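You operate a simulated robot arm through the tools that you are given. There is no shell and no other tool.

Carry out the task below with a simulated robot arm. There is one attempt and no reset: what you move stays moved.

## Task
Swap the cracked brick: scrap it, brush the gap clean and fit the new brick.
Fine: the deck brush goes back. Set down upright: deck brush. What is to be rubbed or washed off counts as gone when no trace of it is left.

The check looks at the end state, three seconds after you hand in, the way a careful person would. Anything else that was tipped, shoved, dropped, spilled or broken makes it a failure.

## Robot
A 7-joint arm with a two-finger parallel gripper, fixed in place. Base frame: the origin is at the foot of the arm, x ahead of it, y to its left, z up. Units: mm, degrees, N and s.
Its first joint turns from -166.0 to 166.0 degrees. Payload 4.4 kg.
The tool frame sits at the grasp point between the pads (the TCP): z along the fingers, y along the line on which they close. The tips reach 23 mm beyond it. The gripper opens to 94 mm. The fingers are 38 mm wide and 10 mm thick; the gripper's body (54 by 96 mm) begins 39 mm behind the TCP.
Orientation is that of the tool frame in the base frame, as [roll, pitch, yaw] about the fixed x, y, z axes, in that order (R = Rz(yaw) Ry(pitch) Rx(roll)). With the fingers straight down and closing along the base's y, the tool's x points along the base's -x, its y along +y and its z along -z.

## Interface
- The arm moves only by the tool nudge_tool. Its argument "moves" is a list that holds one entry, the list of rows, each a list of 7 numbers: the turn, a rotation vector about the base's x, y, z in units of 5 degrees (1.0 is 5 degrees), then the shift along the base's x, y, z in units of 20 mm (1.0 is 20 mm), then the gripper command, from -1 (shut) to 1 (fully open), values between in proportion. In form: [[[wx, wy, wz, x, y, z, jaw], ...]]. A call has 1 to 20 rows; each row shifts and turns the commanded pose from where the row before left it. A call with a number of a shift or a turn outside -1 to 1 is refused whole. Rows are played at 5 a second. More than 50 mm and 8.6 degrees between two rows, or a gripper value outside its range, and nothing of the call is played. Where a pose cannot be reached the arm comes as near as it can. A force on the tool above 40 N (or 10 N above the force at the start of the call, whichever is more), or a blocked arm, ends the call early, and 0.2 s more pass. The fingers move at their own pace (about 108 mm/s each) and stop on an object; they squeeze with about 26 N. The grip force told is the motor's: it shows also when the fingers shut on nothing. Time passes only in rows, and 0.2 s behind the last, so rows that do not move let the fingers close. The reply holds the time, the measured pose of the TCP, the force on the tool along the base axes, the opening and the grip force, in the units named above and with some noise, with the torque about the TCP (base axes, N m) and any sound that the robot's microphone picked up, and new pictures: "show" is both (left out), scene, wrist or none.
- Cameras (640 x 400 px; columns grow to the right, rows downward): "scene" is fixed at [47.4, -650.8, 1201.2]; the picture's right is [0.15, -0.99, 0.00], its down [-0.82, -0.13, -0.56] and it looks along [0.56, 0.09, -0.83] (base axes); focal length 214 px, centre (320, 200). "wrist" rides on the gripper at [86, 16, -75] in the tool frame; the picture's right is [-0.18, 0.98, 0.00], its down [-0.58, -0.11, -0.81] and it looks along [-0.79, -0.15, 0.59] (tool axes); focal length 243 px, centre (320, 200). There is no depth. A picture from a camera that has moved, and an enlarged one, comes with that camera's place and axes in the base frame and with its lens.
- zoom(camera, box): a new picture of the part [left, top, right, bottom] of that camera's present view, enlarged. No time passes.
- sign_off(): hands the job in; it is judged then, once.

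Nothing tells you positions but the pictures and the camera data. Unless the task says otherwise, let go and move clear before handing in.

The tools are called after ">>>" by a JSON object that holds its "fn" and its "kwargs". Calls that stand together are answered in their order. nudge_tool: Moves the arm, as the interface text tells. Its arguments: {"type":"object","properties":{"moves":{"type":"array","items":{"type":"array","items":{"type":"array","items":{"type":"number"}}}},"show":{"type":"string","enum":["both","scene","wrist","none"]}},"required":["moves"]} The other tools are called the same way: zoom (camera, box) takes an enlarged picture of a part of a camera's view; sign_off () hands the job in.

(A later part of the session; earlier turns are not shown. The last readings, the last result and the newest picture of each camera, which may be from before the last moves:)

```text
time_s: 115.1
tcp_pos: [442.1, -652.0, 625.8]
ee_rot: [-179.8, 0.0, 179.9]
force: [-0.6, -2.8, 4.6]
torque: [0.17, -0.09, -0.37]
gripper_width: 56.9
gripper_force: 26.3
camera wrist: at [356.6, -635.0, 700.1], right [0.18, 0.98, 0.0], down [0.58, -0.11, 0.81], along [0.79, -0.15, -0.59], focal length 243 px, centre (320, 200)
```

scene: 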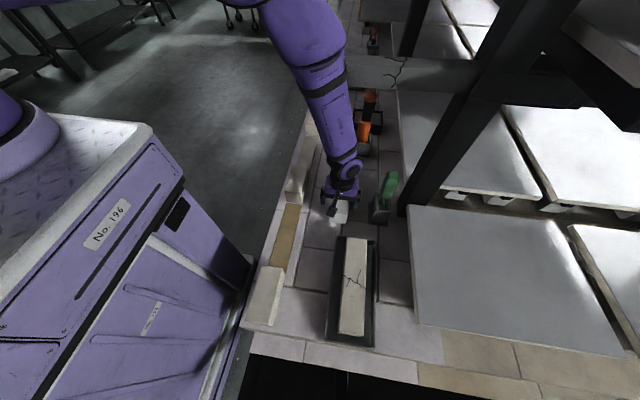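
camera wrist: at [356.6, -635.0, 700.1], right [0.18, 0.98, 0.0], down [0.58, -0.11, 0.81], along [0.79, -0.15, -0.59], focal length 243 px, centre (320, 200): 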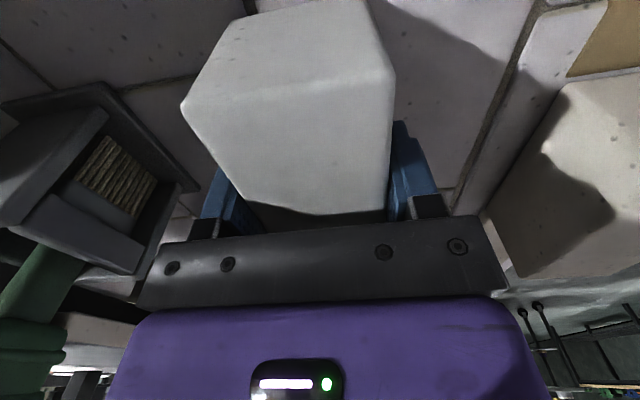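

The new brick is gripped at 57 mm wide. I'll lift it a few millimetres to test the hold.

>>> {"fn": "nudge_tool", "kwargs": {"moves": [[[0, 0, 0, 0, 0, 0.15, -1], [0, 0, 0, 0, 0, 0.15, -1], [0, 0, 0, 0, 0, 0.1, -1], [0, 0, 0, 0, 0, 0, -1]]]}}

>>> {"fn": "zoom", "kwargs": {"camera": "wrist", "box": [120, 0, 480, 230]}}

>>> {"fn": "zoom", "kwargs": {"camera": "scene", "box": [310, 130, 390, 230]}}

```text
time_s: 116.1
tcp_pos: [442.6, -652.9, 631.6]
ee_rot: [180.0, 0.0, 180.0]
force: [0.4, 0.0, -6.5]
torque: [0.01, 0.41, 0.0]
gripper_width: 56.8
gripper_force: 26.7
camera wrist: at [357.2, -634.8, 707.2], right [0.18, 0.98, 0.0], down [0.58, -0.11, 0.81], along [0.79, -0.15, -0.59], focal length 243 px, centre (320, 200)
```

scene: 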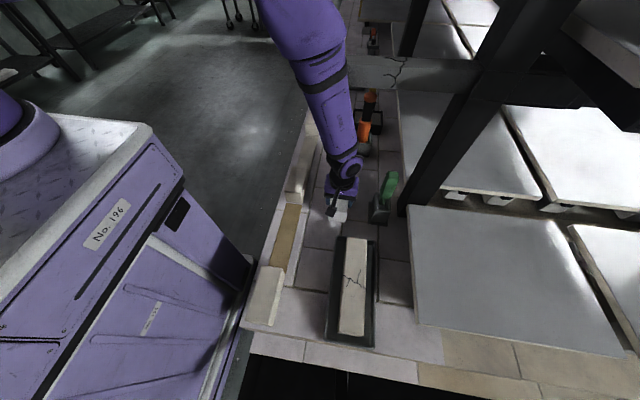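
wrist: 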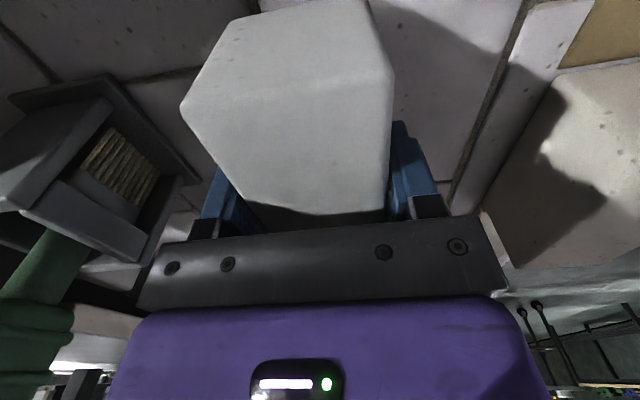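

```text
1.74 times, centred on (300, 115) of wrist
camera zoom: at [357.2, -634.8, 707.2], right [0.18, 0.98, 0.0], down [0.58, -0.11, 0.81], along [0.79, -0.15, -0.59], focal length 422 px, centre (355, 348)
```

zoom: 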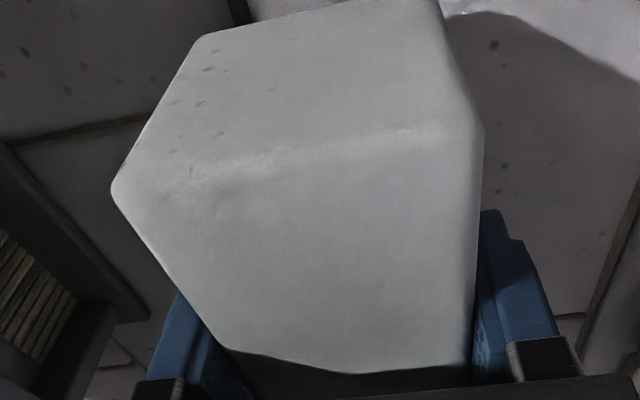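

```text
4.00 times, centred on (350, 180) of scene
camera zoom: at [47.4, -650.8, 1201.2], right [0.15, -0.99, 0.0], down [-0.82, -0.13, -0.56], along [0.56, 0.09, -0.83], focal length 858 px, centre (200, 280)
```

zoom: 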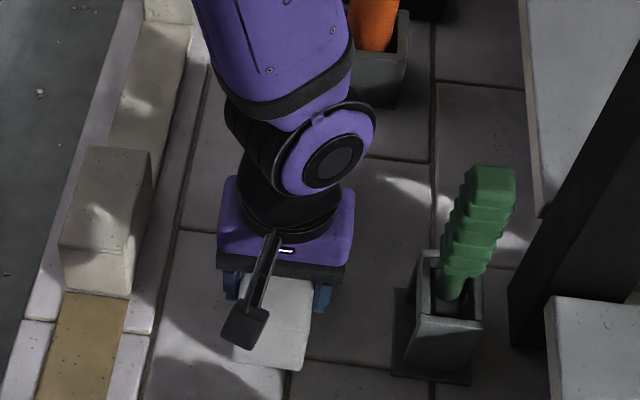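

The hold is good, carrying the full weight of 6.5 N level. I'll shift the brick low to a free spot around (400, -600) and set it down.

>>> {"fn": "nudge_tool", "kwargs": {"moves": [[[0, 0, 0, -0.3, 0.15, 0.05, -1], [0, 0, 0, -0.6, 0.3, 0.05, -1], [0, 0, 0, -0.6, 0.3, 0, -1], [0, 0, 0, -0.6, 0.3, 0, -1], [0, 0, 0, -0.6, 0.35, 0, -1], [0, 0, 0, -0.6, 0.35, 0, -1], [0, 0, 0, -0.6, 0.35, 0, -1], [0, 0, 0, -0.6, 0.3, 0, -1], [0, 0, 0, -0.4, 0.2, 0, -1], [0, 0, 0, 0, 0, 0, -1]]]}}

>>> {"fn": "zoom", "kwargs": {"camera": "scene", "box": [270, 150, 390, 260]}}

>>> {"fn": "zoom", "kwargs": {"camera": "wrist", "box": [120, 0, 480, 230]}}

```text
time_s: 118.3
tcp_pos: [344.3, -600.0, 635.6]
ee_rot: [-179.9, 0.0, 180.0]
force: [-0.3, -0.4, -6.5]
torque: [0.03, 0.37, -0.03]
gripper_width: 57.0
gripper_force: 25.7
camera wrist: at [259.1, -583.6, 709.7], right [0.18, 0.98, 0.0], down [0.58, -0.11, 0.81], along [0.79, -0.15, -0.59], focal length 243 px, centre (320, 200)
```

scene: 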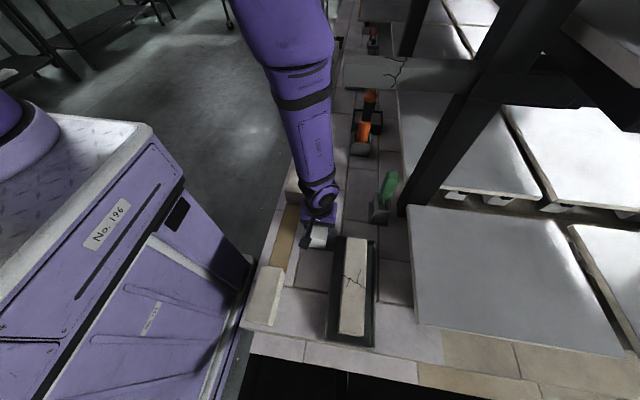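
wrist: 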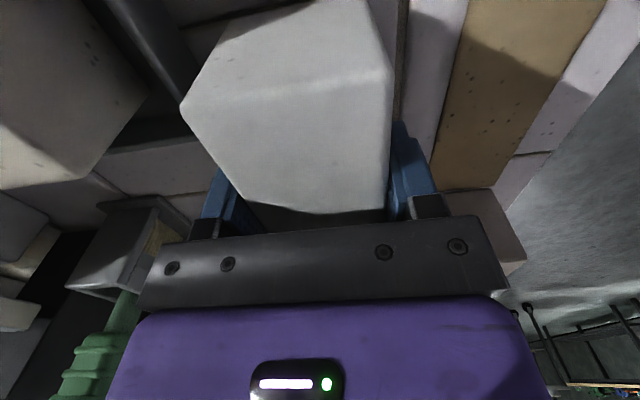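

```text
3.64 times, centred on (330, 205) of scene
camera zoom: at [47.4, -650.8, 1201.2], right [0.15, -0.99, 0.0], down [-0.82, -0.13, -0.56], along [0.56, 0.09, -0.83], focal length 780 px, centre (284, 182)
```

zoom: 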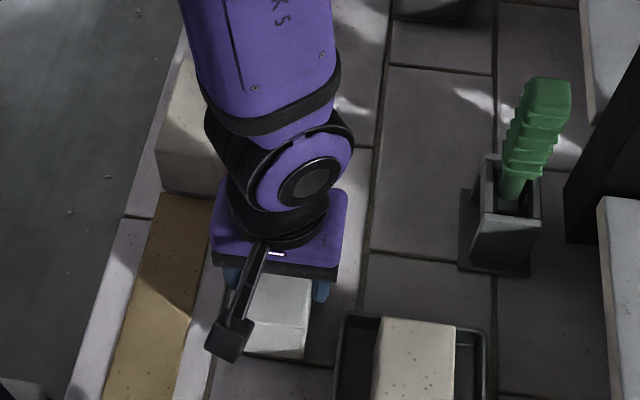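

```text
1.74 times, centred on (300, 115) of wrist
camera zoom: at [259.1, -583.6, 709.7], right [0.18, 0.98, 0.0], down [0.58, -0.11, 0.81], along [0.79, -0.15, -0.59], focal length 422 px, centre (355, 348)
```

zoom: 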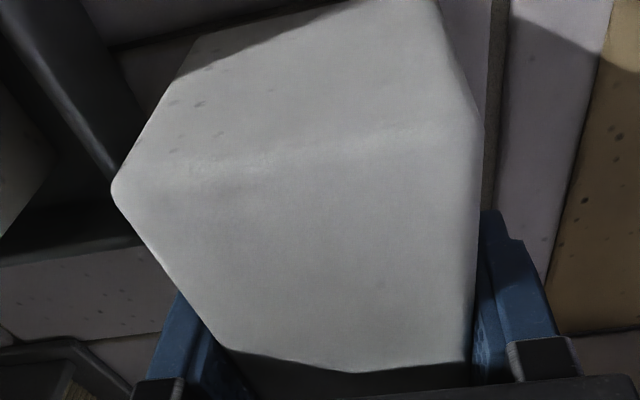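

The brick has moved to the free area. I'll set it down gently.

>>> {"fn": "nudge_tool", "kwargs": {"moves": [[[0, 0, 0, 0, 0, -0.2, -1], [0, 0, 0, 0, 0, -0.15, -1], [0, 0, 0, 0, 0, -0.08, -1], [0, 0, 0, 0, 0, 0, -1]]], "show": "none"}}

>>> {"fn": "nudge_tool", "kwargs": {"moves": [[[0, 0, 0, 0, 0, -0.06, -1], [0, 0, 0, 0, 0, 0, -1]]], "show": "none"}}

```text
time_s: 119.3
tcp_pos: [344.7, -599.9, 626.2]
ee_rot: [-180.0, 0.0, 180.0]
force: [-0.3, 0.0, -6.6]
torque: [0.01, 0.37, -0.01]
gripper_width: 56.7
gripper_force: 25.8
```

```text
time_s: 119.9
tcp_pos: [343.8, -599.6, 625.3]
ee_rot: [-179.9, 0.0, -179.9]
force: [-1.4, 0.4, 2.4]
torque: [0.28, -0.86, 0.23]
gripper_width: 56.8
gripper_force: 26.1
```

Contact made. I'll release and move to the brick's centre to re-grip.

>>> {"fn": "nudge_tool", "kwargs": {"moves": [[[0, 0, 0, 0, 0, -0.02, -1], [0, 0, 0, 0, 0, 0, 0.2], [0, 0, 0, 0, 0, 0, 0.5], [0, 0, 0, 0, 0, 0, 0.6], [0, 0, 0, 0, 0, 0, 0.6]]]}}

>>> {"fn": "zoom", "kwargs": {"camera": "wrist", "box": [120, 0, 480, 230]}}

```text
time_s: 121.1
tcp_pos: [344.0, -601.1, 625.2]
ee_rot: [180.0, 0.0, -179.9]
force: [0.1, -0.4, 0.1]
torque: [-0.01, 0.0, -0.01]
gripper_width: 75.7
gripper_force: 0.1
camera wrist: at [259.0, -582.6, 699.7], right [0.18, 0.98, 0.0], down [0.58, -0.11, 0.81], along [0.79, -0.15, -0.59], focal length 243 px, centre (320, 200)
```

scene: 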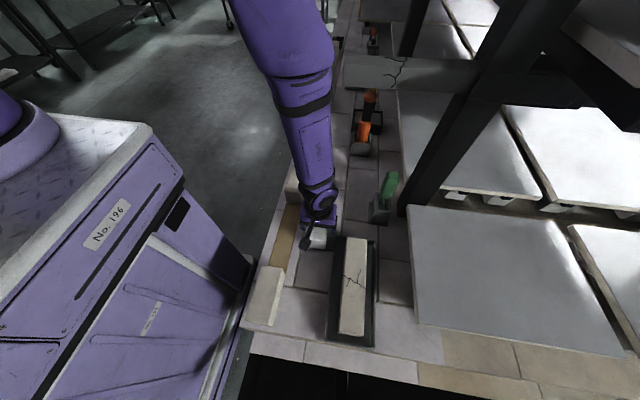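
wrist: 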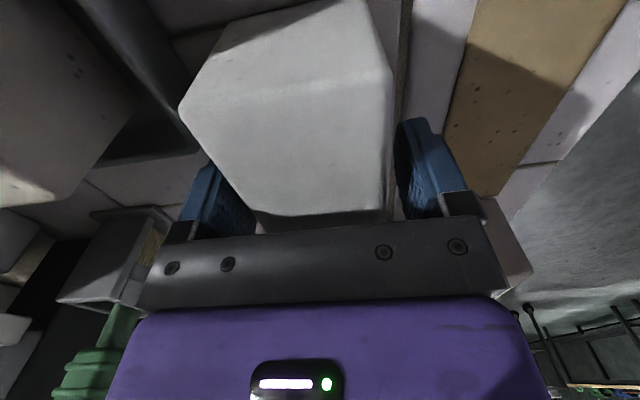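

```text
1.74 times, centred on (300, 115) of wrist
camera zoom: at [259.0, -582.6, 699.7], right [0.18, 0.98, 0.0], down [0.58, -0.11, 0.81], along [0.79, -0.15, -0.59], focal length 422 px, centre (355, 348)
```

zoom: 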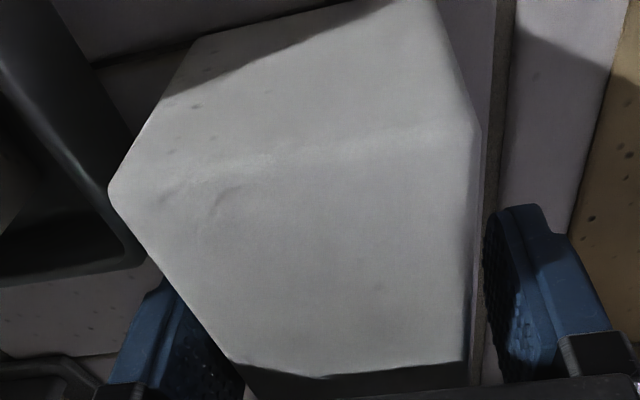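

The brick rests in the free area. I'll raise the hand to measure both of its ends from above, and then the gap's ends in the same way.

>>> {"fn": "nudge_tool", "kwargs": {"moves": [[[0, 0, 0, 0, 0, 0.4, 0.7], [0, 0, 0, 0, 0, 0.9, 1], [0, 0, 0, 0, 0, 0.95, 1], [0, 0, 0, 0, 0, 0.95, 1], [0, 0, 0, 0, 0, 0.95, 1], [0, 0, 0, -0.8, 0, 0.95, 1], [0, 0, 0, -0.9, 0, 0.7, 1], [0, 0, 0, 0, 0, 0, 1], [0, 0, 0, 0, 0, 0, 1]]]}}

>>> {"fn": "zoom", "kwargs": {"camera": "wrist", "box": [220, 0, 380, 100]}}

>>> {"fn": "zoom", "kwargs": {"camera": "wrist", "box": [240, 130, 400, 230]}}

```text
time_s: 123.1
tcp_pos: [310.4, -599.9, 741.8]
ee_rot: [-180.0, 0.0, 180.0]
force: [-0.1, 0.7, -0.5]
torque: [-0.05, -0.03, 0.01]
gripper_width: 93.9
gripper_force: 0.1
camera wrist: at [225.2, -582.1, 815.9], right [0.18, 0.98, 0.0], down [0.58, -0.11, 0.81], along [0.79, -0.15, -0.59], focal length 243 px, centre (320, 200)
```

scene: 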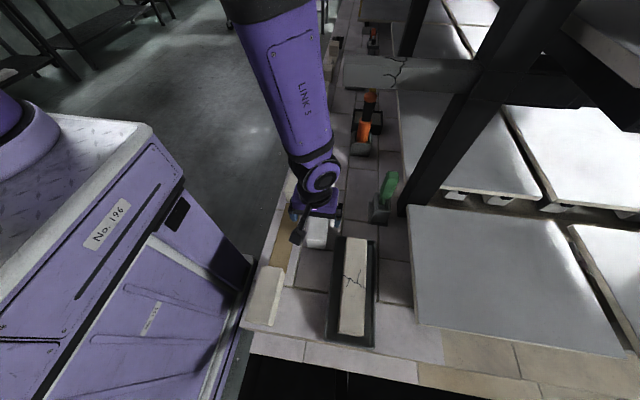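
wrist: 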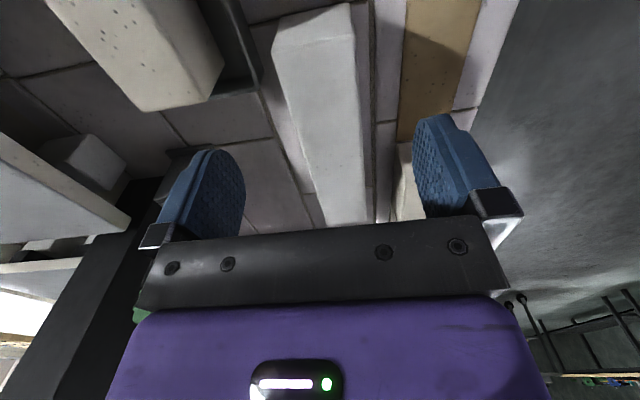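

```text
4.00 times, centred on (300, 50) of wrist
camera zoom: at [225.2, -582.1, 815.9], right [0.18, 0.98, 0.0], down [0.58, -0.11, 0.81], along [0.79, -0.15, -0.59], focal length 970 px, centre (400, 800)
```

zoom: 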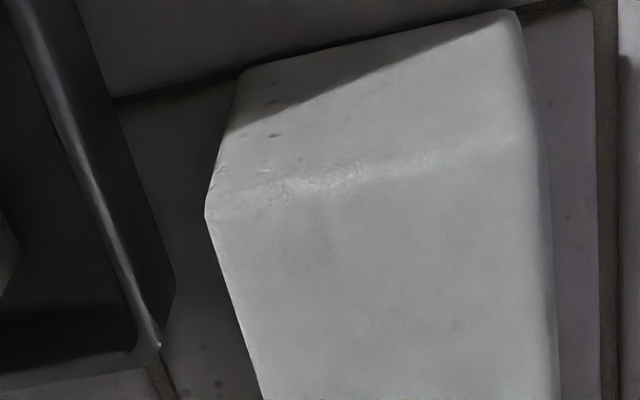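

```text
4.00 times, centred on (320, 180) of wrist
camera zoom: at [225.2, -582.1, 815.9], right [0.18, 0.98, 0.0], down [0.58, -0.11, 0.81], along [0.79, -0.15, -0.59], focal length 970 px, centre (320, 280)
```

zoom: 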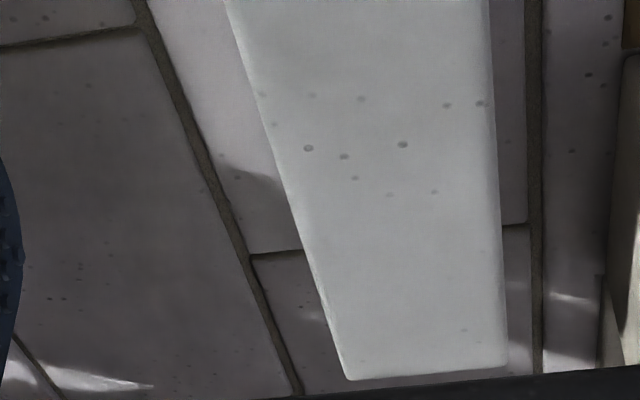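

The new brick measures x≈289–511 with its centre at (400, -598.5), aligned with x. Now the same measurement for the empty gap.

>>> {"fn": "nudge_tool", "kwargs": {"moves": [[[0, 0, 0, -0.7, 0.9, 0, 1], [0, 0, 0, -0.8, 1, 0, 1], [0, 0, 0, -0.8, 1, 0, 1], [0, 0, 0, -0.8, 1, 0, 1], [0, 0, 0, -0.9, 1, 0, 1], [0, 0, 0, 0, 0, 0, 1], [0, 0, 0, 0, 0, 0, 1]]]}}

>>> {"fn": "zoom", "kwargs": {"camera": "wrist", "box": [240, 0, 400, 100]}}

>>> {"fn": "zoom", "kwargs": {"camera": "wrist", "box": [260, 130, 420, 230]}}

>>> {"fn": "zoom", "kwargs": {"camera": "wrist", "box": [240, 50, 420, 170]}}

```text
time_s: 124.7
tcp_pos: [229.4, -501.8, 741.4]
ee_rot: [-180.0, 0.0, -180.0]
force: [0.8, 0.1, 0.0]
torque: [-0.02, 0.0, 0.02]
gripper_width: 93.7
gripper_force: 0.1
camera wrist: at [143.4, -483.5, 815.8], right [0.18, 0.98, 0.0], down [0.58, -0.11, 0.81], along [0.79, -0.15, -0.59], focal length 243 px, centre (320, 200)
```

scene: 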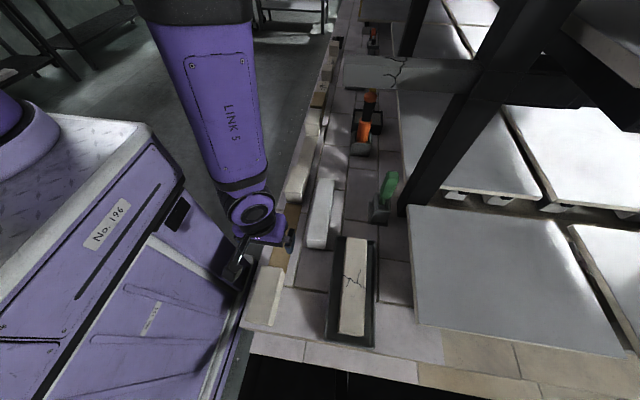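
wrist: 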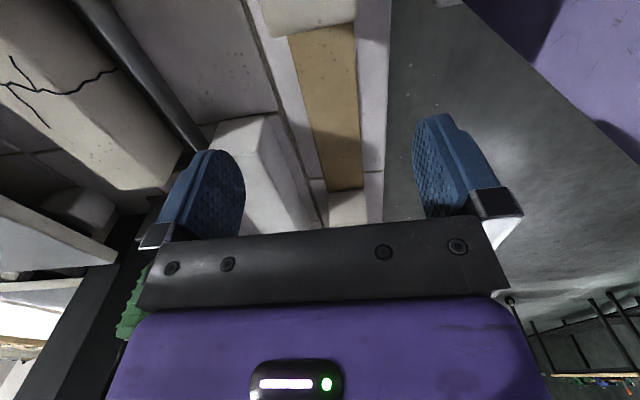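

```text
4.00 times, centred on (320, 50) of wrist
camera zoom: at [143.4, -483.5, 815.8], right [0.18, 0.98, 0.0], down [0.58, -0.11, 0.81], along [0.79, -0.15, -0.59], focal length 970 px, centre (320, 800)
```

zoom: 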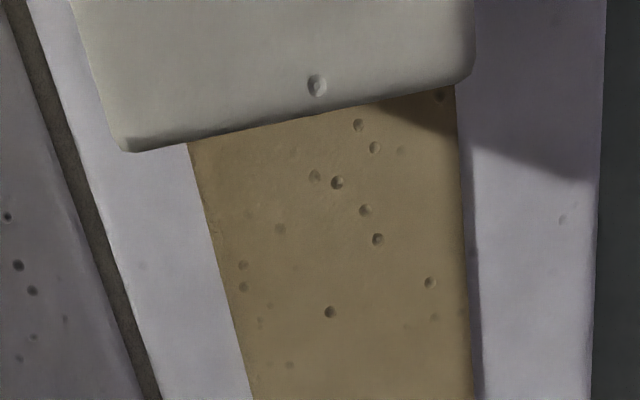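

```text
4.00 times, centred on (340, 180) of wrist
camera zoom: at [143.4, -483.5, 815.8], right [0.18, 0.98, 0.0], down [0.58, -0.11, 0.81], along [0.79, -0.15, -0.59], focal length 970 px, centre (240, 280)
```

zoom: 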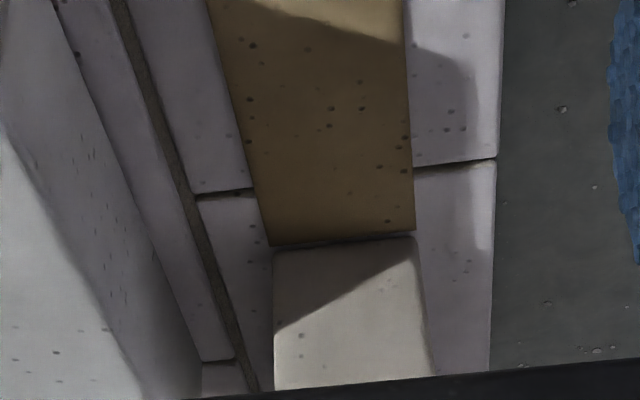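

```text
3.33 times, centred on (330, 110) of wrist
camera zoom: at [143.4, -483.5, 815.8], right [0.18, 0.98, 0.0], down [0.58, -0.11, 0.81], along [0.79, -0.15, -0.59], focal length 809 px, centre (287, 500)
```

zoom: 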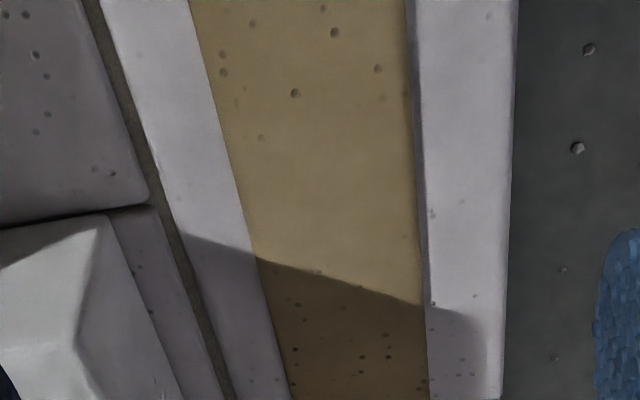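

The gap runs x≈199–432, which leaves about 5 mm of clearance at each end for the new brick. The target brick centre is about (316, -499). I'll go above the new brick's centre at (400, -598.5).

>>> {"fn": "nudge_tool", "kwargs": {"moves": [[[0, 0, 0, 0.9, -0.53, 0, 1], [0, 0, 0, 0.95, -0.53, 0, 1], [0, 0, 0, 0.95, -0.53, 0, 1], [0, 0, 0, 0.95, -0.53, 0, 1], [0, 0, 0, 0.95, -0.53, 0, 1], [0, 0, 0, 0.95, -0.53, 0, 1], [0, 0, 0, 0.95, -0.53, 0, 1], [0, 0, 0, 0.95, -0.53, 0, 1], [0, 0, 0, 0.97, -0.59, 0, 1], [0, 0, 0, 0, 0, -0.7, 1], [0, 0, 0, 0, 0, -0.9, 1], [0, 0, 0, 0, 0, -0.9, 1], [0, 0, 0, 0, 0, 0, 1]]]}}

>>> {"fn": "zoom", "kwargs": {"camera": "wrist", "box": [180, 0, 460, 230]}}

```text
time_s: 127.5
tcp_pos: [400.8, -600.3, 690.2]
ee_rot: [179.9, 0.1, -180.0]
force: [0.3, -0.1, 0.9]
torque: [-0.02, 0.01, 0.02]
gripper_width: 94.0
gripper_force: 0.0
camera wrist: at [314.8, -582.3, 765.4], right [0.18, 0.98, 0.0], down [0.58, -0.11, 0.81], along [0.79, -0.15, -0.59], focal length 243 px, centre (320, 200)
```

scene: 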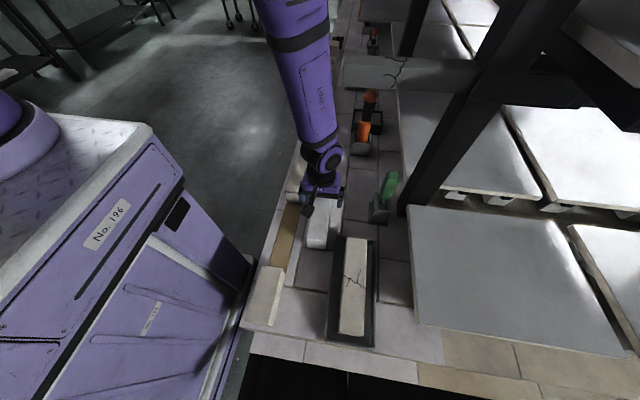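
wrist: 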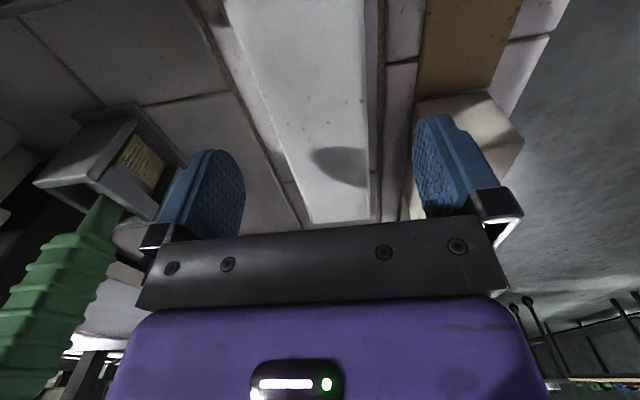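

```text
1.74 times, centred on (320, 115) of wrist
camera zoom: at [314.8, -582.3, 765.4], right [0.18, 0.98, 0.0], down [0.58, -0.11, 0.81], along [0.79, -0.15, -0.59], focal length 422 px, centre (320, 348)
```

zoom: 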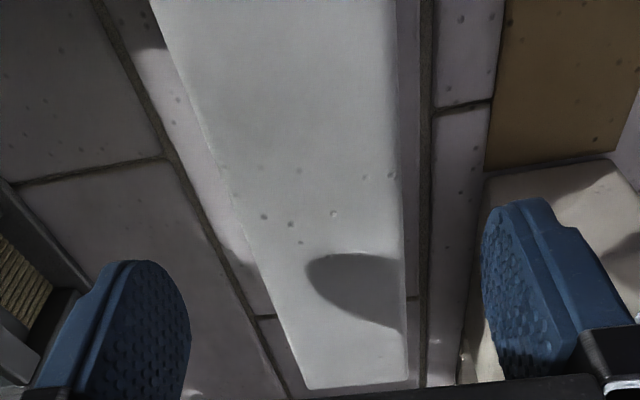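

The new brick's far end is at TCP+109 and the fingers are centred. Descending and gripping at the middle.

>>> {"fn": "nudge_tool", "kwargs": {"moves": [[[0, 0, 0, -0.05, 0.05, -0.7, 1], [0, 0, 0, 0, 0, -0.8, 1], [0, 0, 0, 0, 0, -0.8, 1], [0, 0, 0, 0, 0, -0.8, 1], [0, 0, 0, 0, 0, -0.3, 1], [0, 0, 0, 0, 0, 0, 1], [0, 0, 0, 0, 0, 0, -1], [0, 0, 0, 0, 0, 0, -1], [0, 0, 0, 0, 0, 0, -1], [0, 0, 0, 0, 0, 0, -1]]]}}

```text
time_s: 129.7
tcp_pos: [399.3, -598.2, 621.4]
ee_rot: [-179.9, 0.1, -180.0]
force: [1.0, -3.9, 3.0]
torque: [0.08, 0.05, -0.05]
gripper_width: 57.2
gripper_force: 26.0
camera wrist: at [314.2, -580.7, 697.7], right [0.18, 0.98, 0.0], down [0.58, -0.11, 0.81], along [0.79, -0.15, -0.59], focal length 243 px, centre (320, 200)
```

scene: 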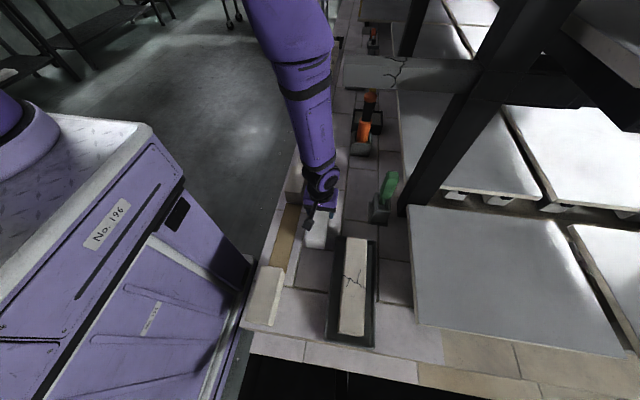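
wrist: 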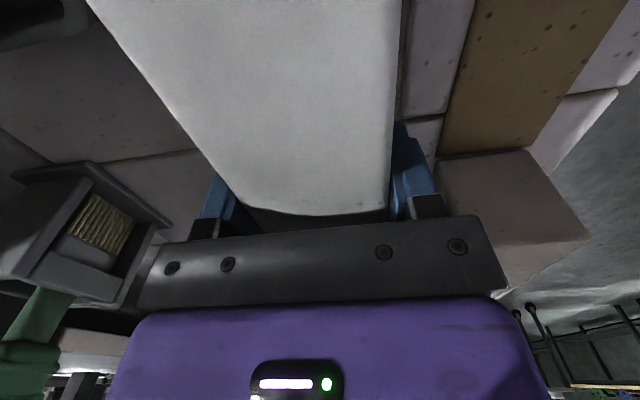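

Gripped at the brick's centre. Lifting slowly.

>>> {"fn": "nudge_tool", "kwargs": {"moves": [[[0, 0, 0, 0, 0, 0.15, -1], [0, 0, 0, 0, 0, 0.3, -1], [0, 0, 0, 0, 0, 0.5, -1], [0, 0, 0, 0, 0, 0.7, -1], [0, 0, 0, 0, 0, 0.7, -1], [0, 0, 0, 0, 0, 0.7, -1], [0, 0, 0, 0, 0, 0.7, -1], [0, 0, 0, 0, 0, 0.6, -1], [0, 0, 0, 0, 0, 0, -1]]]}}

>>> {"fn": "zoom", "kwargs": {"camera": "wrist", "box": [120, 0, 480, 230]}}

```text
time_s: 131.7
tcp_pos: [401.0, -598.3, 709.4]
ee_rot: [-180.0, 0.0, 179.9]
force: [-0.9, 0.7, -6.5]
torque: [-0.01, 0.04, -0.01]
gripper_width: 57.0
gripper_force: 25.9
camera wrist: at [314.9, -580.9, 783.9], right [0.18, 0.98, 0.0], down [0.58, -0.11, 0.81], along [0.79, -0.15, -0.59], focal length 243 px, centre (320, 200)
```

scene: 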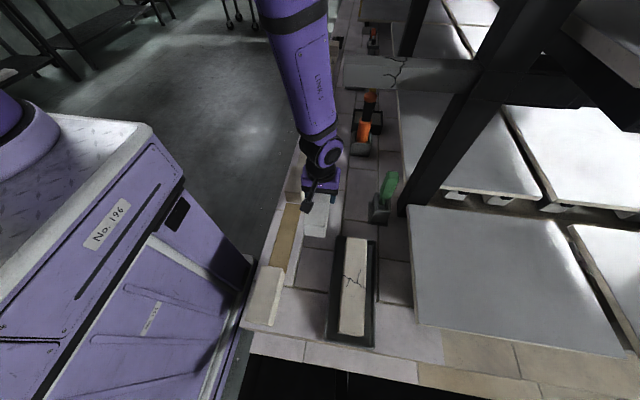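
wrist: 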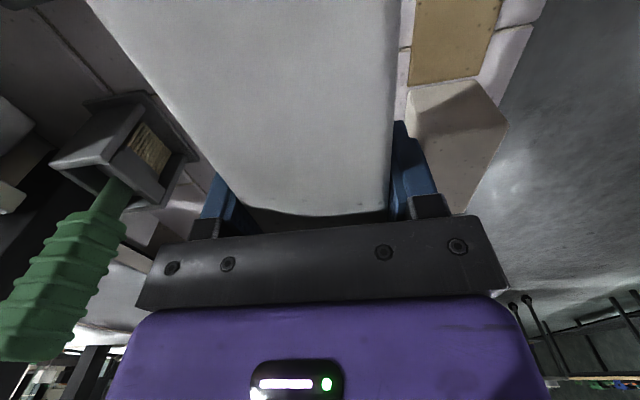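

```text
1.74 times, centred on (300, 115) of wrist
camera zoom: at [314.9, -580.9, 783.9], right [0.18, 0.98, 0.0], down [0.58, -0.11, 0.81], along [0.79, -0.15, -0.59], focal length 422 px, centre (355, 348)
```

zoom: 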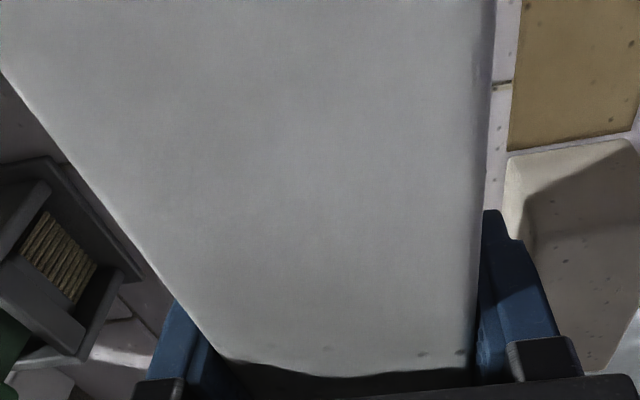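

The hold is steady. I'll carry it over the gap to target centre x≈316, y≈-499.

>>> {"fn": "nudge_tool", "kwargs": {"moves": [[[0, 0, 0, -0.3, 0.4, 0, -1], [0, 0, 0, -0.65, 0.75, 0, -1], [0, 0, 0, -0.65, 0.75, 0, -1], [0, 0, 0, -0.65, 0.75, 0, -1], [0, 0, 0, -0.65, 0.75, 0, -1], [0, 0, 0, -0.65, 0.75, 0, -1], [0, 0, 0, -0.4, 0.5, 0, -1], [0, 0, 0, -0.23, 0.29, 0, -1], [0, 0, 0, 0, 0, 0, -1], [0, 0, 0, 0, 0, 0, -1]]]}}

>>> {"fn": "zoom", "kwargs": {"camera": "scene", "box": [240, 170, 360, 280]}}

>>> {"fn": "zoom", "kwargs": {"camera": "wrist", "box": [120, 0, 480, 230]}}

```text
time_s: 133.9
tcp_pos: [317.0, -499.8, 710.5]
ee_rot: [180.0, 0.0, 179.9]
force: [0.0, 0.7, -5.5]
torque: [0.0, 0.0, 0.0]
gripper_width: 56.8
gripper_force: 25.9
camera wrist: at [231.3, -482.0, 784.9], right [0.18, 0.98, 0.0], down [0.58, -0.11, 0.81], along [0.79, -0.15, -0.59], focal length 243 px, centre (320, 200)
```

scene: 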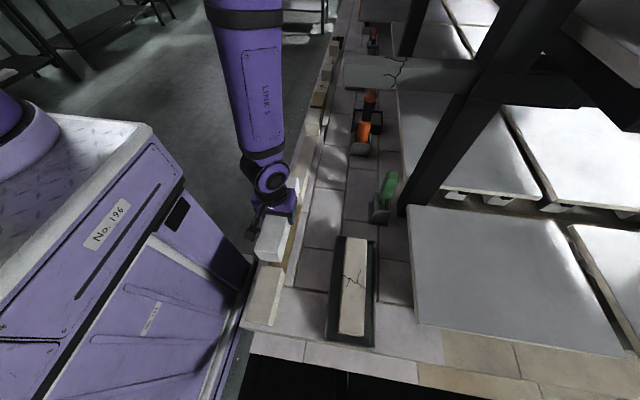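
wrist: 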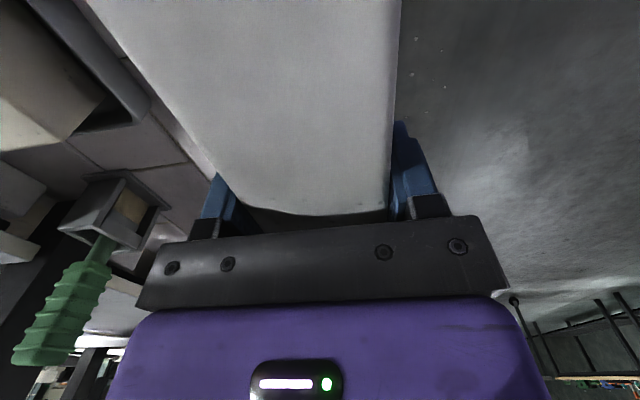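

```text
3.64 times, centred on (300, 225) of scene
camera zoom: at [47.4, -650.8, 1201.2], right [0.15, -0.99, 0.0], down [-0.82, -0.13, -0.56], along [0.56, 0.09, -0.83], focal length 780 px, centre (393, 109)
```

zoom: 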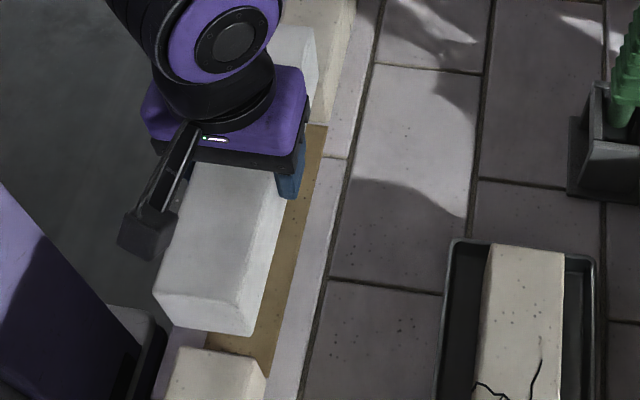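

```text
1.74 times, centred on (300, 115) of wrist
camera zoom: at [231.3, -482.0, 784.9], right [0.18, 0.98, 0.0], down [0.58, -0.11, 0.81], along [0.79, -0.15, -0.59], focal length 422 px, centre (355, 348)
```

zoom: 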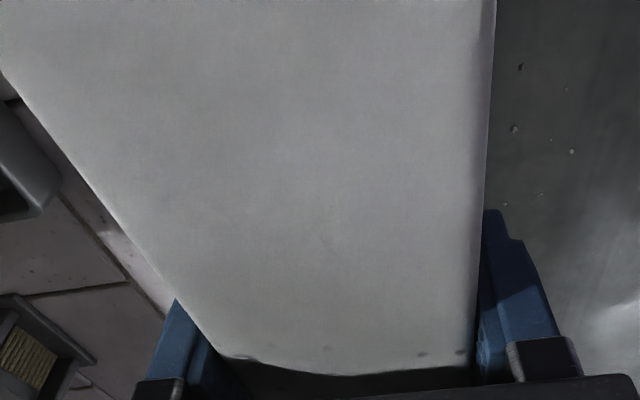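

Everything lines up. I'll lower to just above the neighbours' tops and check the end gaps.

>>> {"fn": "nudge_tool", "kwargs": {"moves": [[[0, 0, 0, 0, 0, -0.5, -1], [0, 0, 0, 0, 0, -0.5, -1], [0, 0, 0, 0, 0, -0.2, -1], [0, 0, 0, 0, 0, 0, -1]]]}}

>>> {"fn": "zoom", "kwargs": {"camera": "scene", "box": [250, 220, 310, 280]}}

>>> {"fn": "zoom", "kwargs": {"camera": "scene", "box": [270, 160, 340, 230]}}

```text
time_s: 134.9
tcp_pos: [315.8, -498.3, 686.5]
ee_rot: [179.9, 0.0, 180.0]
force: [0.5, 0.0, -6.9]
torque: [0.01, 0.0, 0.02]
gripper_width: 56.7
gripper_force: 25.8
camera wrist: at [230.6, -482.1, 760.9], right [0.18, 0.98, 0.0], down [0.58, -0.11, 0.81], along [0.79, -0.15, -0.59], focal length 243 px, centre (320, 200)
```

scene: 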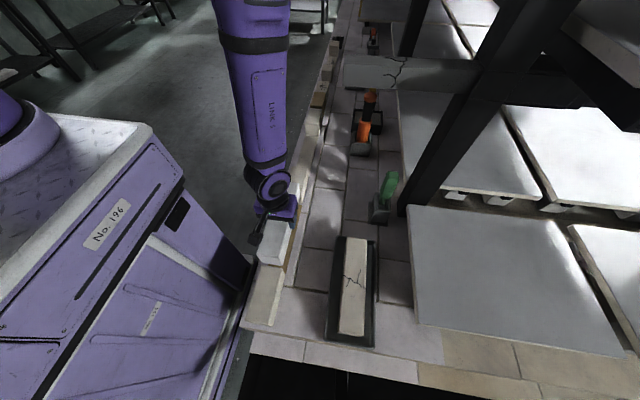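
wrist: 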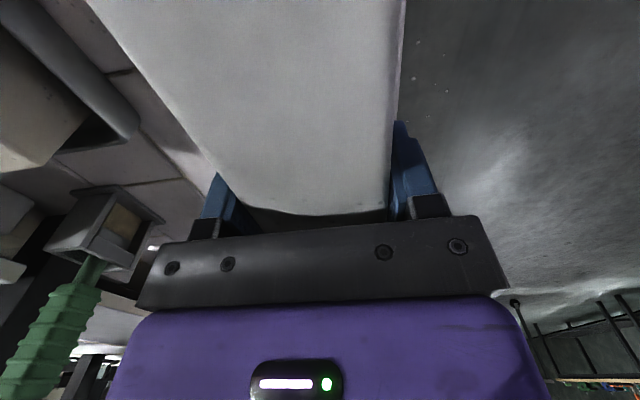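

```text
6.67 times, centred on (280, 250) of scene
camera zoom: at [47.4, -650.8, 1201.2], right [0.15, -0.99, 0.0], down [-0.82, -0.13, -0.56], along [0.56, 0.09, -0.83], focal length 1430 px, centre (587, -133)
```

zoom: 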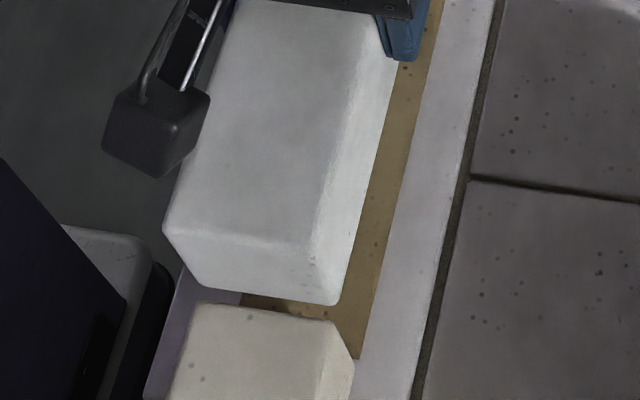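

```text
5.71 times, centred on (305, 195) of scene
camera zoom: at [47.4, -650.8, 1201.2], right [0.15, -0.99, 0.0], down [-0.82, -0.13, -0.56], along [0.56, 0.09, -0.83], focal length 1226 px, centre (406, 229)
```

zoom: 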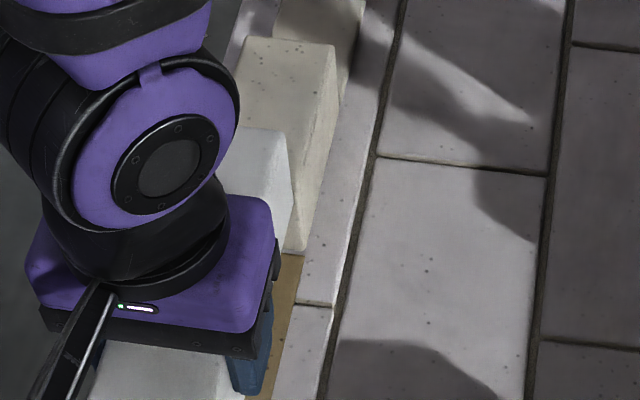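

The near-end gap is about 4–5 mm and the sides are aligned. I'll lower it into the gap with care.

>>> {"fn": "nudge_tool", "kwargs": {"moves": [[[0, 0, 0, 0.04, 0, -0.3, -1], [0, 0, 0, 0, 0, -0.3, -1], [0, 0, 0, 0, 0, -0.3, -1], [0, 0, 0, 0, 0, 0, -1]]], "show": "scene"}}

>>> {"fn": "zoom", "kwargs": {"camera": "scene", "box": [250, 220, 310, 280]}}

```text
time_s: 135.9
tcp_pos: [316.3, -500.3, 667.6]
ee_rot: [179.9, 0.0, 179.9]
force: [0.6, 0.0, -6.1]
torque: [-0.03, 0.03, -0.04]
gripper_width: 57.1
gripper_force: 26.2
```

scene: 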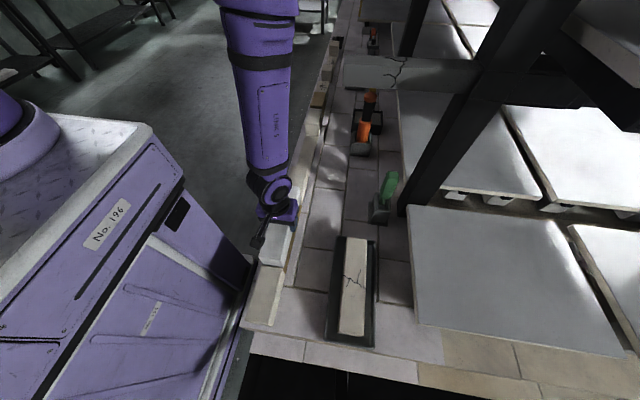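

```text
6.67 times, centred on (280, 250) of scene
camera zoom: at [47.4, -650.8, 1201.2], right [0.15, -0.99, 0.0], down [-0.82, -0.13, -0.56], along [0.56, 0.09, -0.83], focal length 1430 px, centre (587, -133)
```

zoom: 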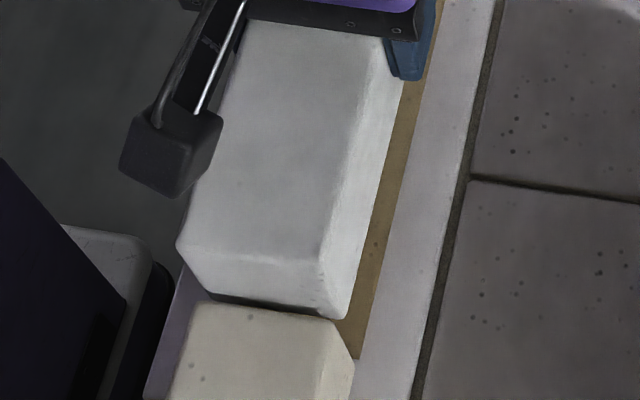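

It's entering the gap freely. Continuing down.

>>> {"fn": "nudge_tool", "kwargs": {"moves": [[[0, 0, 0, 0, 0, -0.35, -1], [0, 0, 0, 0, 0, -0.35, -1], [0, 0, 0, 0, 0, -0.35, -1], [0, 0, 0, 0, 0, -0.35, -1], [0, 0, 0, 0, 0, -0.2, -1], [0, 0, 0, 0, 0, 0, -1]]], "show": "scene"}}

>>> {"fn": "zoom", "kwargs": {"camera": "scene", "box": [250, 220, 310, 280]}}

```text
time_s: 137.3
tcp_pos: [317.0, -499.1, 634.9]
ee_rot: [180.0, 0.1, 180.0]
force: [0.0, 0.2, -6.6]
torque: [0.0, 0.03, 0.04]
gripper_width: 56.8
gripper_force: 25.9
```

scene: 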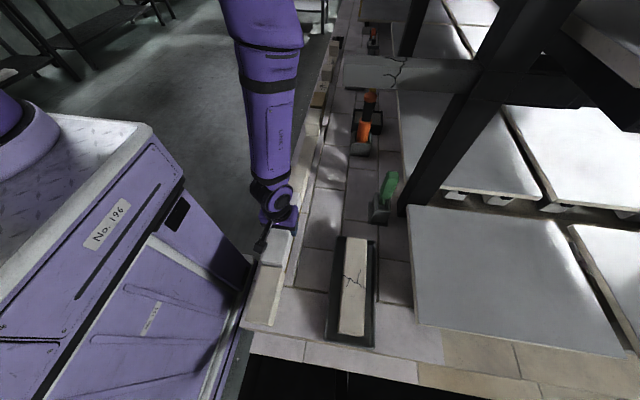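

```text
6.67 times, centred on (280, 250) of scene
camera zoom: at [47.4, -650.8, 1201.2], right [0.15, -0.99, 0.0], down [-0.82, -0.13, -0.56], along [0.56, 0.09, -0.83], focal length 1430 px, centre (587, -133)
```

zoom: 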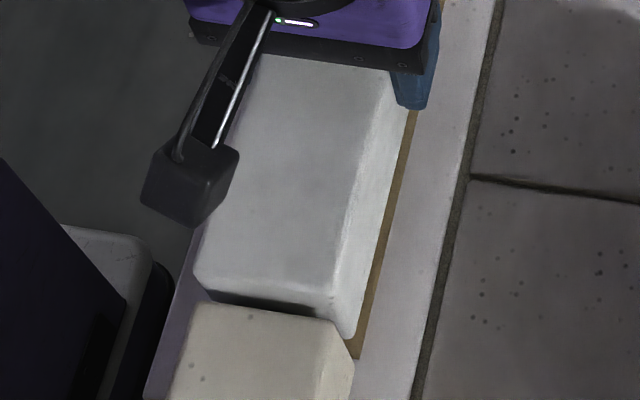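

>>> {"fn": "nudge_tool", "kwargs": {"moves": [[[0, 0, 0, 0, 0, -0.2, -1], [0, 0, 0, 0, 0, -0.2, -1], [0, 0, 0, 0, 0, -0.1, -1], [0, 0, 0, 0, 0, 0, -1]]], "show": "none"}}

>>> {"fn": "nudge_tool", "kwargs": {"moves": [[[0, 0, 0, 0, 0, -0.08, -1], [0, 0, 0, 0, 0, -0.05, -1], [0, 0, 0, 0, 0, 0, -1]]], "show": "none"}}

```text
time_s: 138.3
tcp_pos: [315.9, -499.8, 625.1]
ee_rot: [-180.0, 0.0, -180.0]
force: [0.8, -0.1, -6.7]
torque: [-0.01, 0.03, 0.02]
gripper_width: 57.0
gripper_force: 25.9
```

```text
time_s: 139.1
tcp_pos: [316.6, -498.0, 623.1]
ee_rot: [179.9, 0.0, 180.0]
force: [0.3, 8.0, 25.1]
torque: [0.49, 0.02, -0.01]
gripper_width: 57.1
gripper_force: 26.0
```

Contact came about 2 mm earlier than expected and with a sideways force. I'll look at how it's seated before releasing.

>>> {"fn": "nudge_tool", "kwargs": {"moves": [[[0, 0, 0, 0, 0, 0.03, -1], [0, 0, 0, 0, 0, 0, -1]]]}}

>>> {"fn": "zoom", "kwargs": {"camera": "scene", "box": [255, 230, 305, 275]}}

>>> {"fn": "zoom", "kwargs": {"camera": "scene", "box": [280, 170, 330, 230]}}

>>> {"fn": "zoom", "kwargs": {"camera": "wrist", "box": [120, 0, 480, 230]}}

```text
time_s: 139.7
tcp_pos: [317.6, -499.5, 623.4]
ee_rot: [-180.0, 0.0, 180.0]
force: [2.0, 5.1, 5.9]
torque: [-0.05, 0.26, -0.1]
gripper_width: 56.8
gripper_force: 25.8
camera wrist: at [231.6, -481.6, 698.0], right [0.18, 0.98, 0.0], down [0.58, -0.11, 0.81], along [0.79, -0.15, -0.59], focal length 243 px, centre (320, 200)
```

scene: 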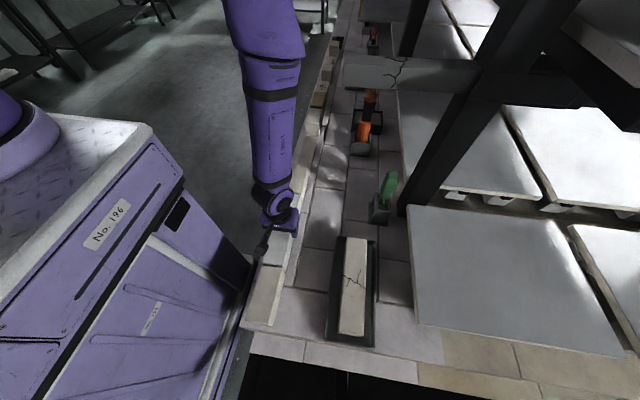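
wrist: 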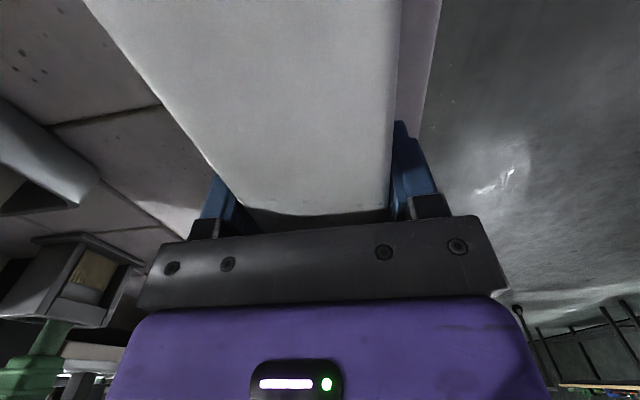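

```text
8.89 times, centred on (280, 252) of scene
camera zoom: at [47.4, -650.8, 1201.2], right [0.15, -0.99, 0.0], down [-0.82, -0.13, -0.56], along [0.56, 0.09, -0.83], focal length 1906 px, centre (676, -267)
```

zoom: 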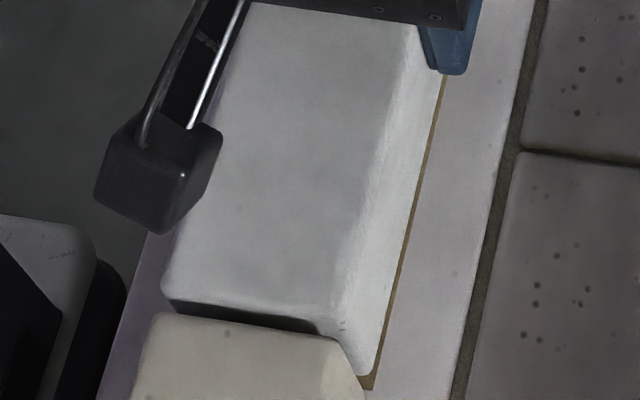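

```text
6.67 times, centred on (305, 200) of scene
camera zoom: at [47.4, -650.8, 1201.2], right [0.15, -0.99, 0.0], down [-0.82, -0.13, -0.56], along [0.56, 0.09, -0.83], focal length 1430 px, centre (420, 200)
```

zoom: 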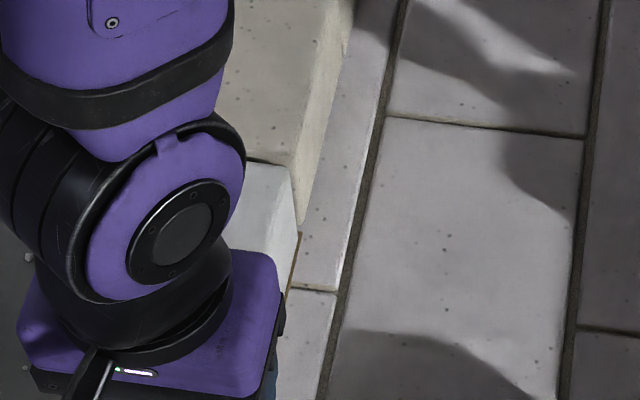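

```text
1.74 times, centred on (300, 115) of wrist
camera zoom: at [231.6, -481.6, 698.0], right [0.18, 0.98, 0.0], down [0.58, -0.11, 0.81], along [0.79, -0.15, -0.59], focal length 422 px, centre (355, 348)
```

zoom: 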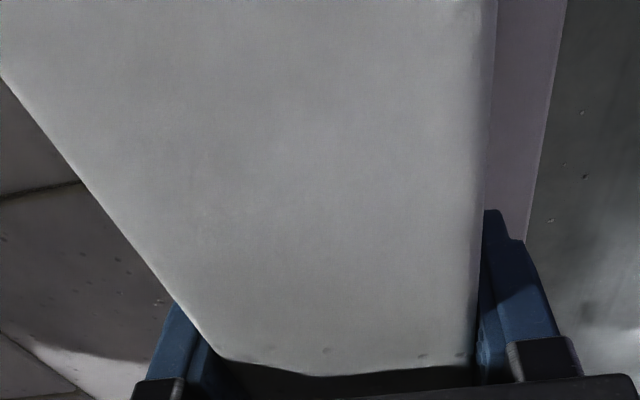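

The brick sits in the gap much like the old one did, with a thin bed line on its right and small end gaps. I'll release gently and inspect from above.

>>> {"fn": "nudge_tool", "kwargs": {"moves": [[[0, 0, 0, 0, 0, 0, 0.25], [0, 0, 0, 0, 0, 0, 0.4], [0, 0, 0, 0, 0, 0, 0.6], [0, 0, 0, 0, 0, 0, 0.8], [0, 0, 0, 0, 0, 0.4, 0.8], [0, 0, 0, 0, 0, 0.8, 0.8], [0, 0, 0, 0, 0, 0.9, 1], [0, 0, 0, 0, 0, 0.9, 1], [0, 0, 0, -0.8, 0, 0.9, 1], [0, 0, 0, -0.9, 0, 0.9, 1], [0, 0, 0, -0.9, 0, 0.9, 1], [0, 0, 0, -0.9, 0, 0.2, 1], [0, 0, 0, -0.8, 0, 0, 1], [0, 0, 0, 0, 0, 0, 1], [0, 0, 0, 0, 0, 0, 1]]]}}

>>> {"fn": "zoom", "kwargs": {"camera": "wrist", "box": [240, 0, 400, 100]}}

>>> {"fn": "zoom", "kwargs": {"camera": "wrist", "box": [260, 130, 420, 230]}}

>>> {"fn": "zoom", "kwargs": {"camera": "scene", "box": [250, 180, 330, 280]}}

```text
time_s: 142.9
tcp_pos: [232.2, -497.4, 741.0]
ee_rot: [-180.0, 0.0, 180.0]
force: [0.1, 0.7, 0.0]
torque: [0.02, -0.02, -0.02]
gripper_width: 93.9
gripper_force: 0.1
camera wrist: at [145.6, -480.0, 816.0], right [0.18, 0.98, 0.0], down [0.58, -0.11, 0.81], along [0.79, -0.15, -0.59], focal length 243 px, centre (320, 200)
```

scene: 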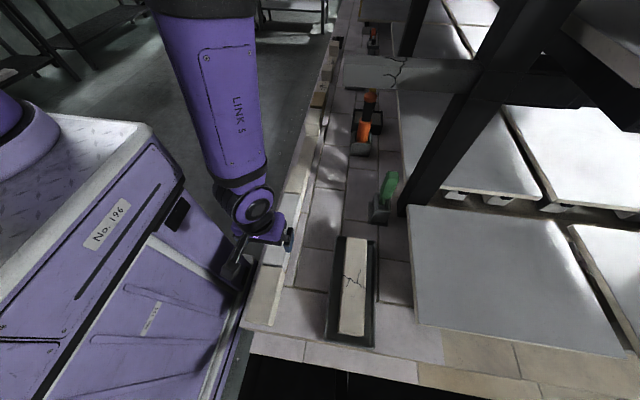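
wrist: 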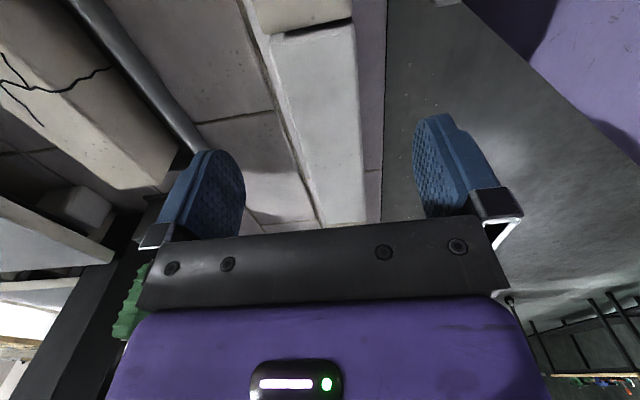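

```text
4.00 times, centred on (320, 50) of wrist
camera zoom: at [145.6, -480.0, 816.0], right [0.18, 0.98, 0.0], down [0.58, -0.11, 0.81], along [0.79, -0.15, -0.59], focal length 970 px, centre (320, 800)
```

zoom: 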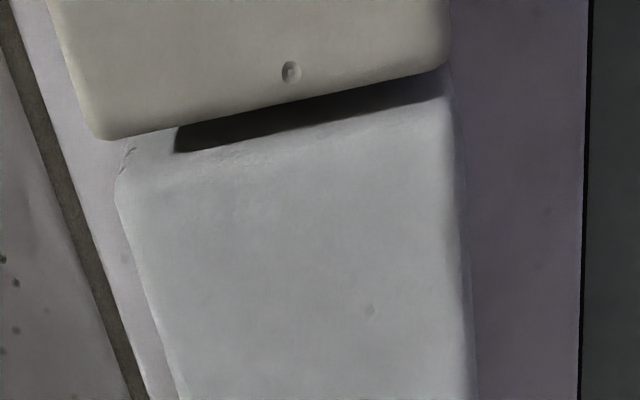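

```text
4.00 times, centred on (340, 180) of wrist
camera zoom: at [145.6, -480.0, 816.0], right [0.18, 0.98, 0.0], down [0.58, -0.11, 0.81], along [0.79, -0.15, -0.59], focal length 970 px, centre (240, 280)
```

zoom: 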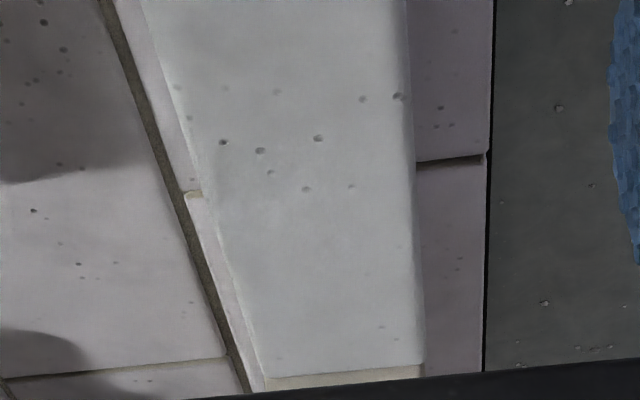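

```text
4.00 times, centred on (290, 230) of scene
camera zoom: at [47.4, -650.8, 1201.2], right [0.15, -0.99, 0.0], down [-0.82, -0.13, -0.56], along [0.56, 0.09, -0.83], focal length 858 px, centre (440, 80)
```

zoom: 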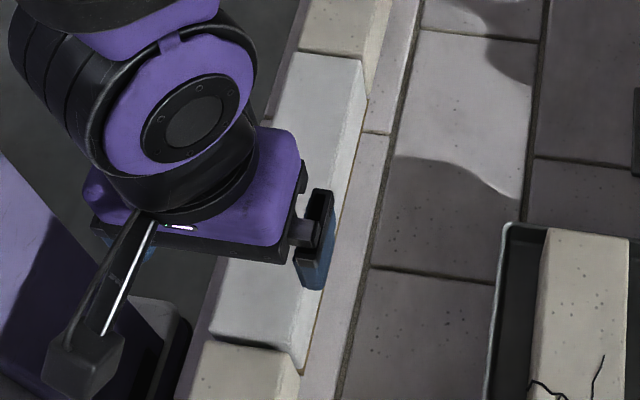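

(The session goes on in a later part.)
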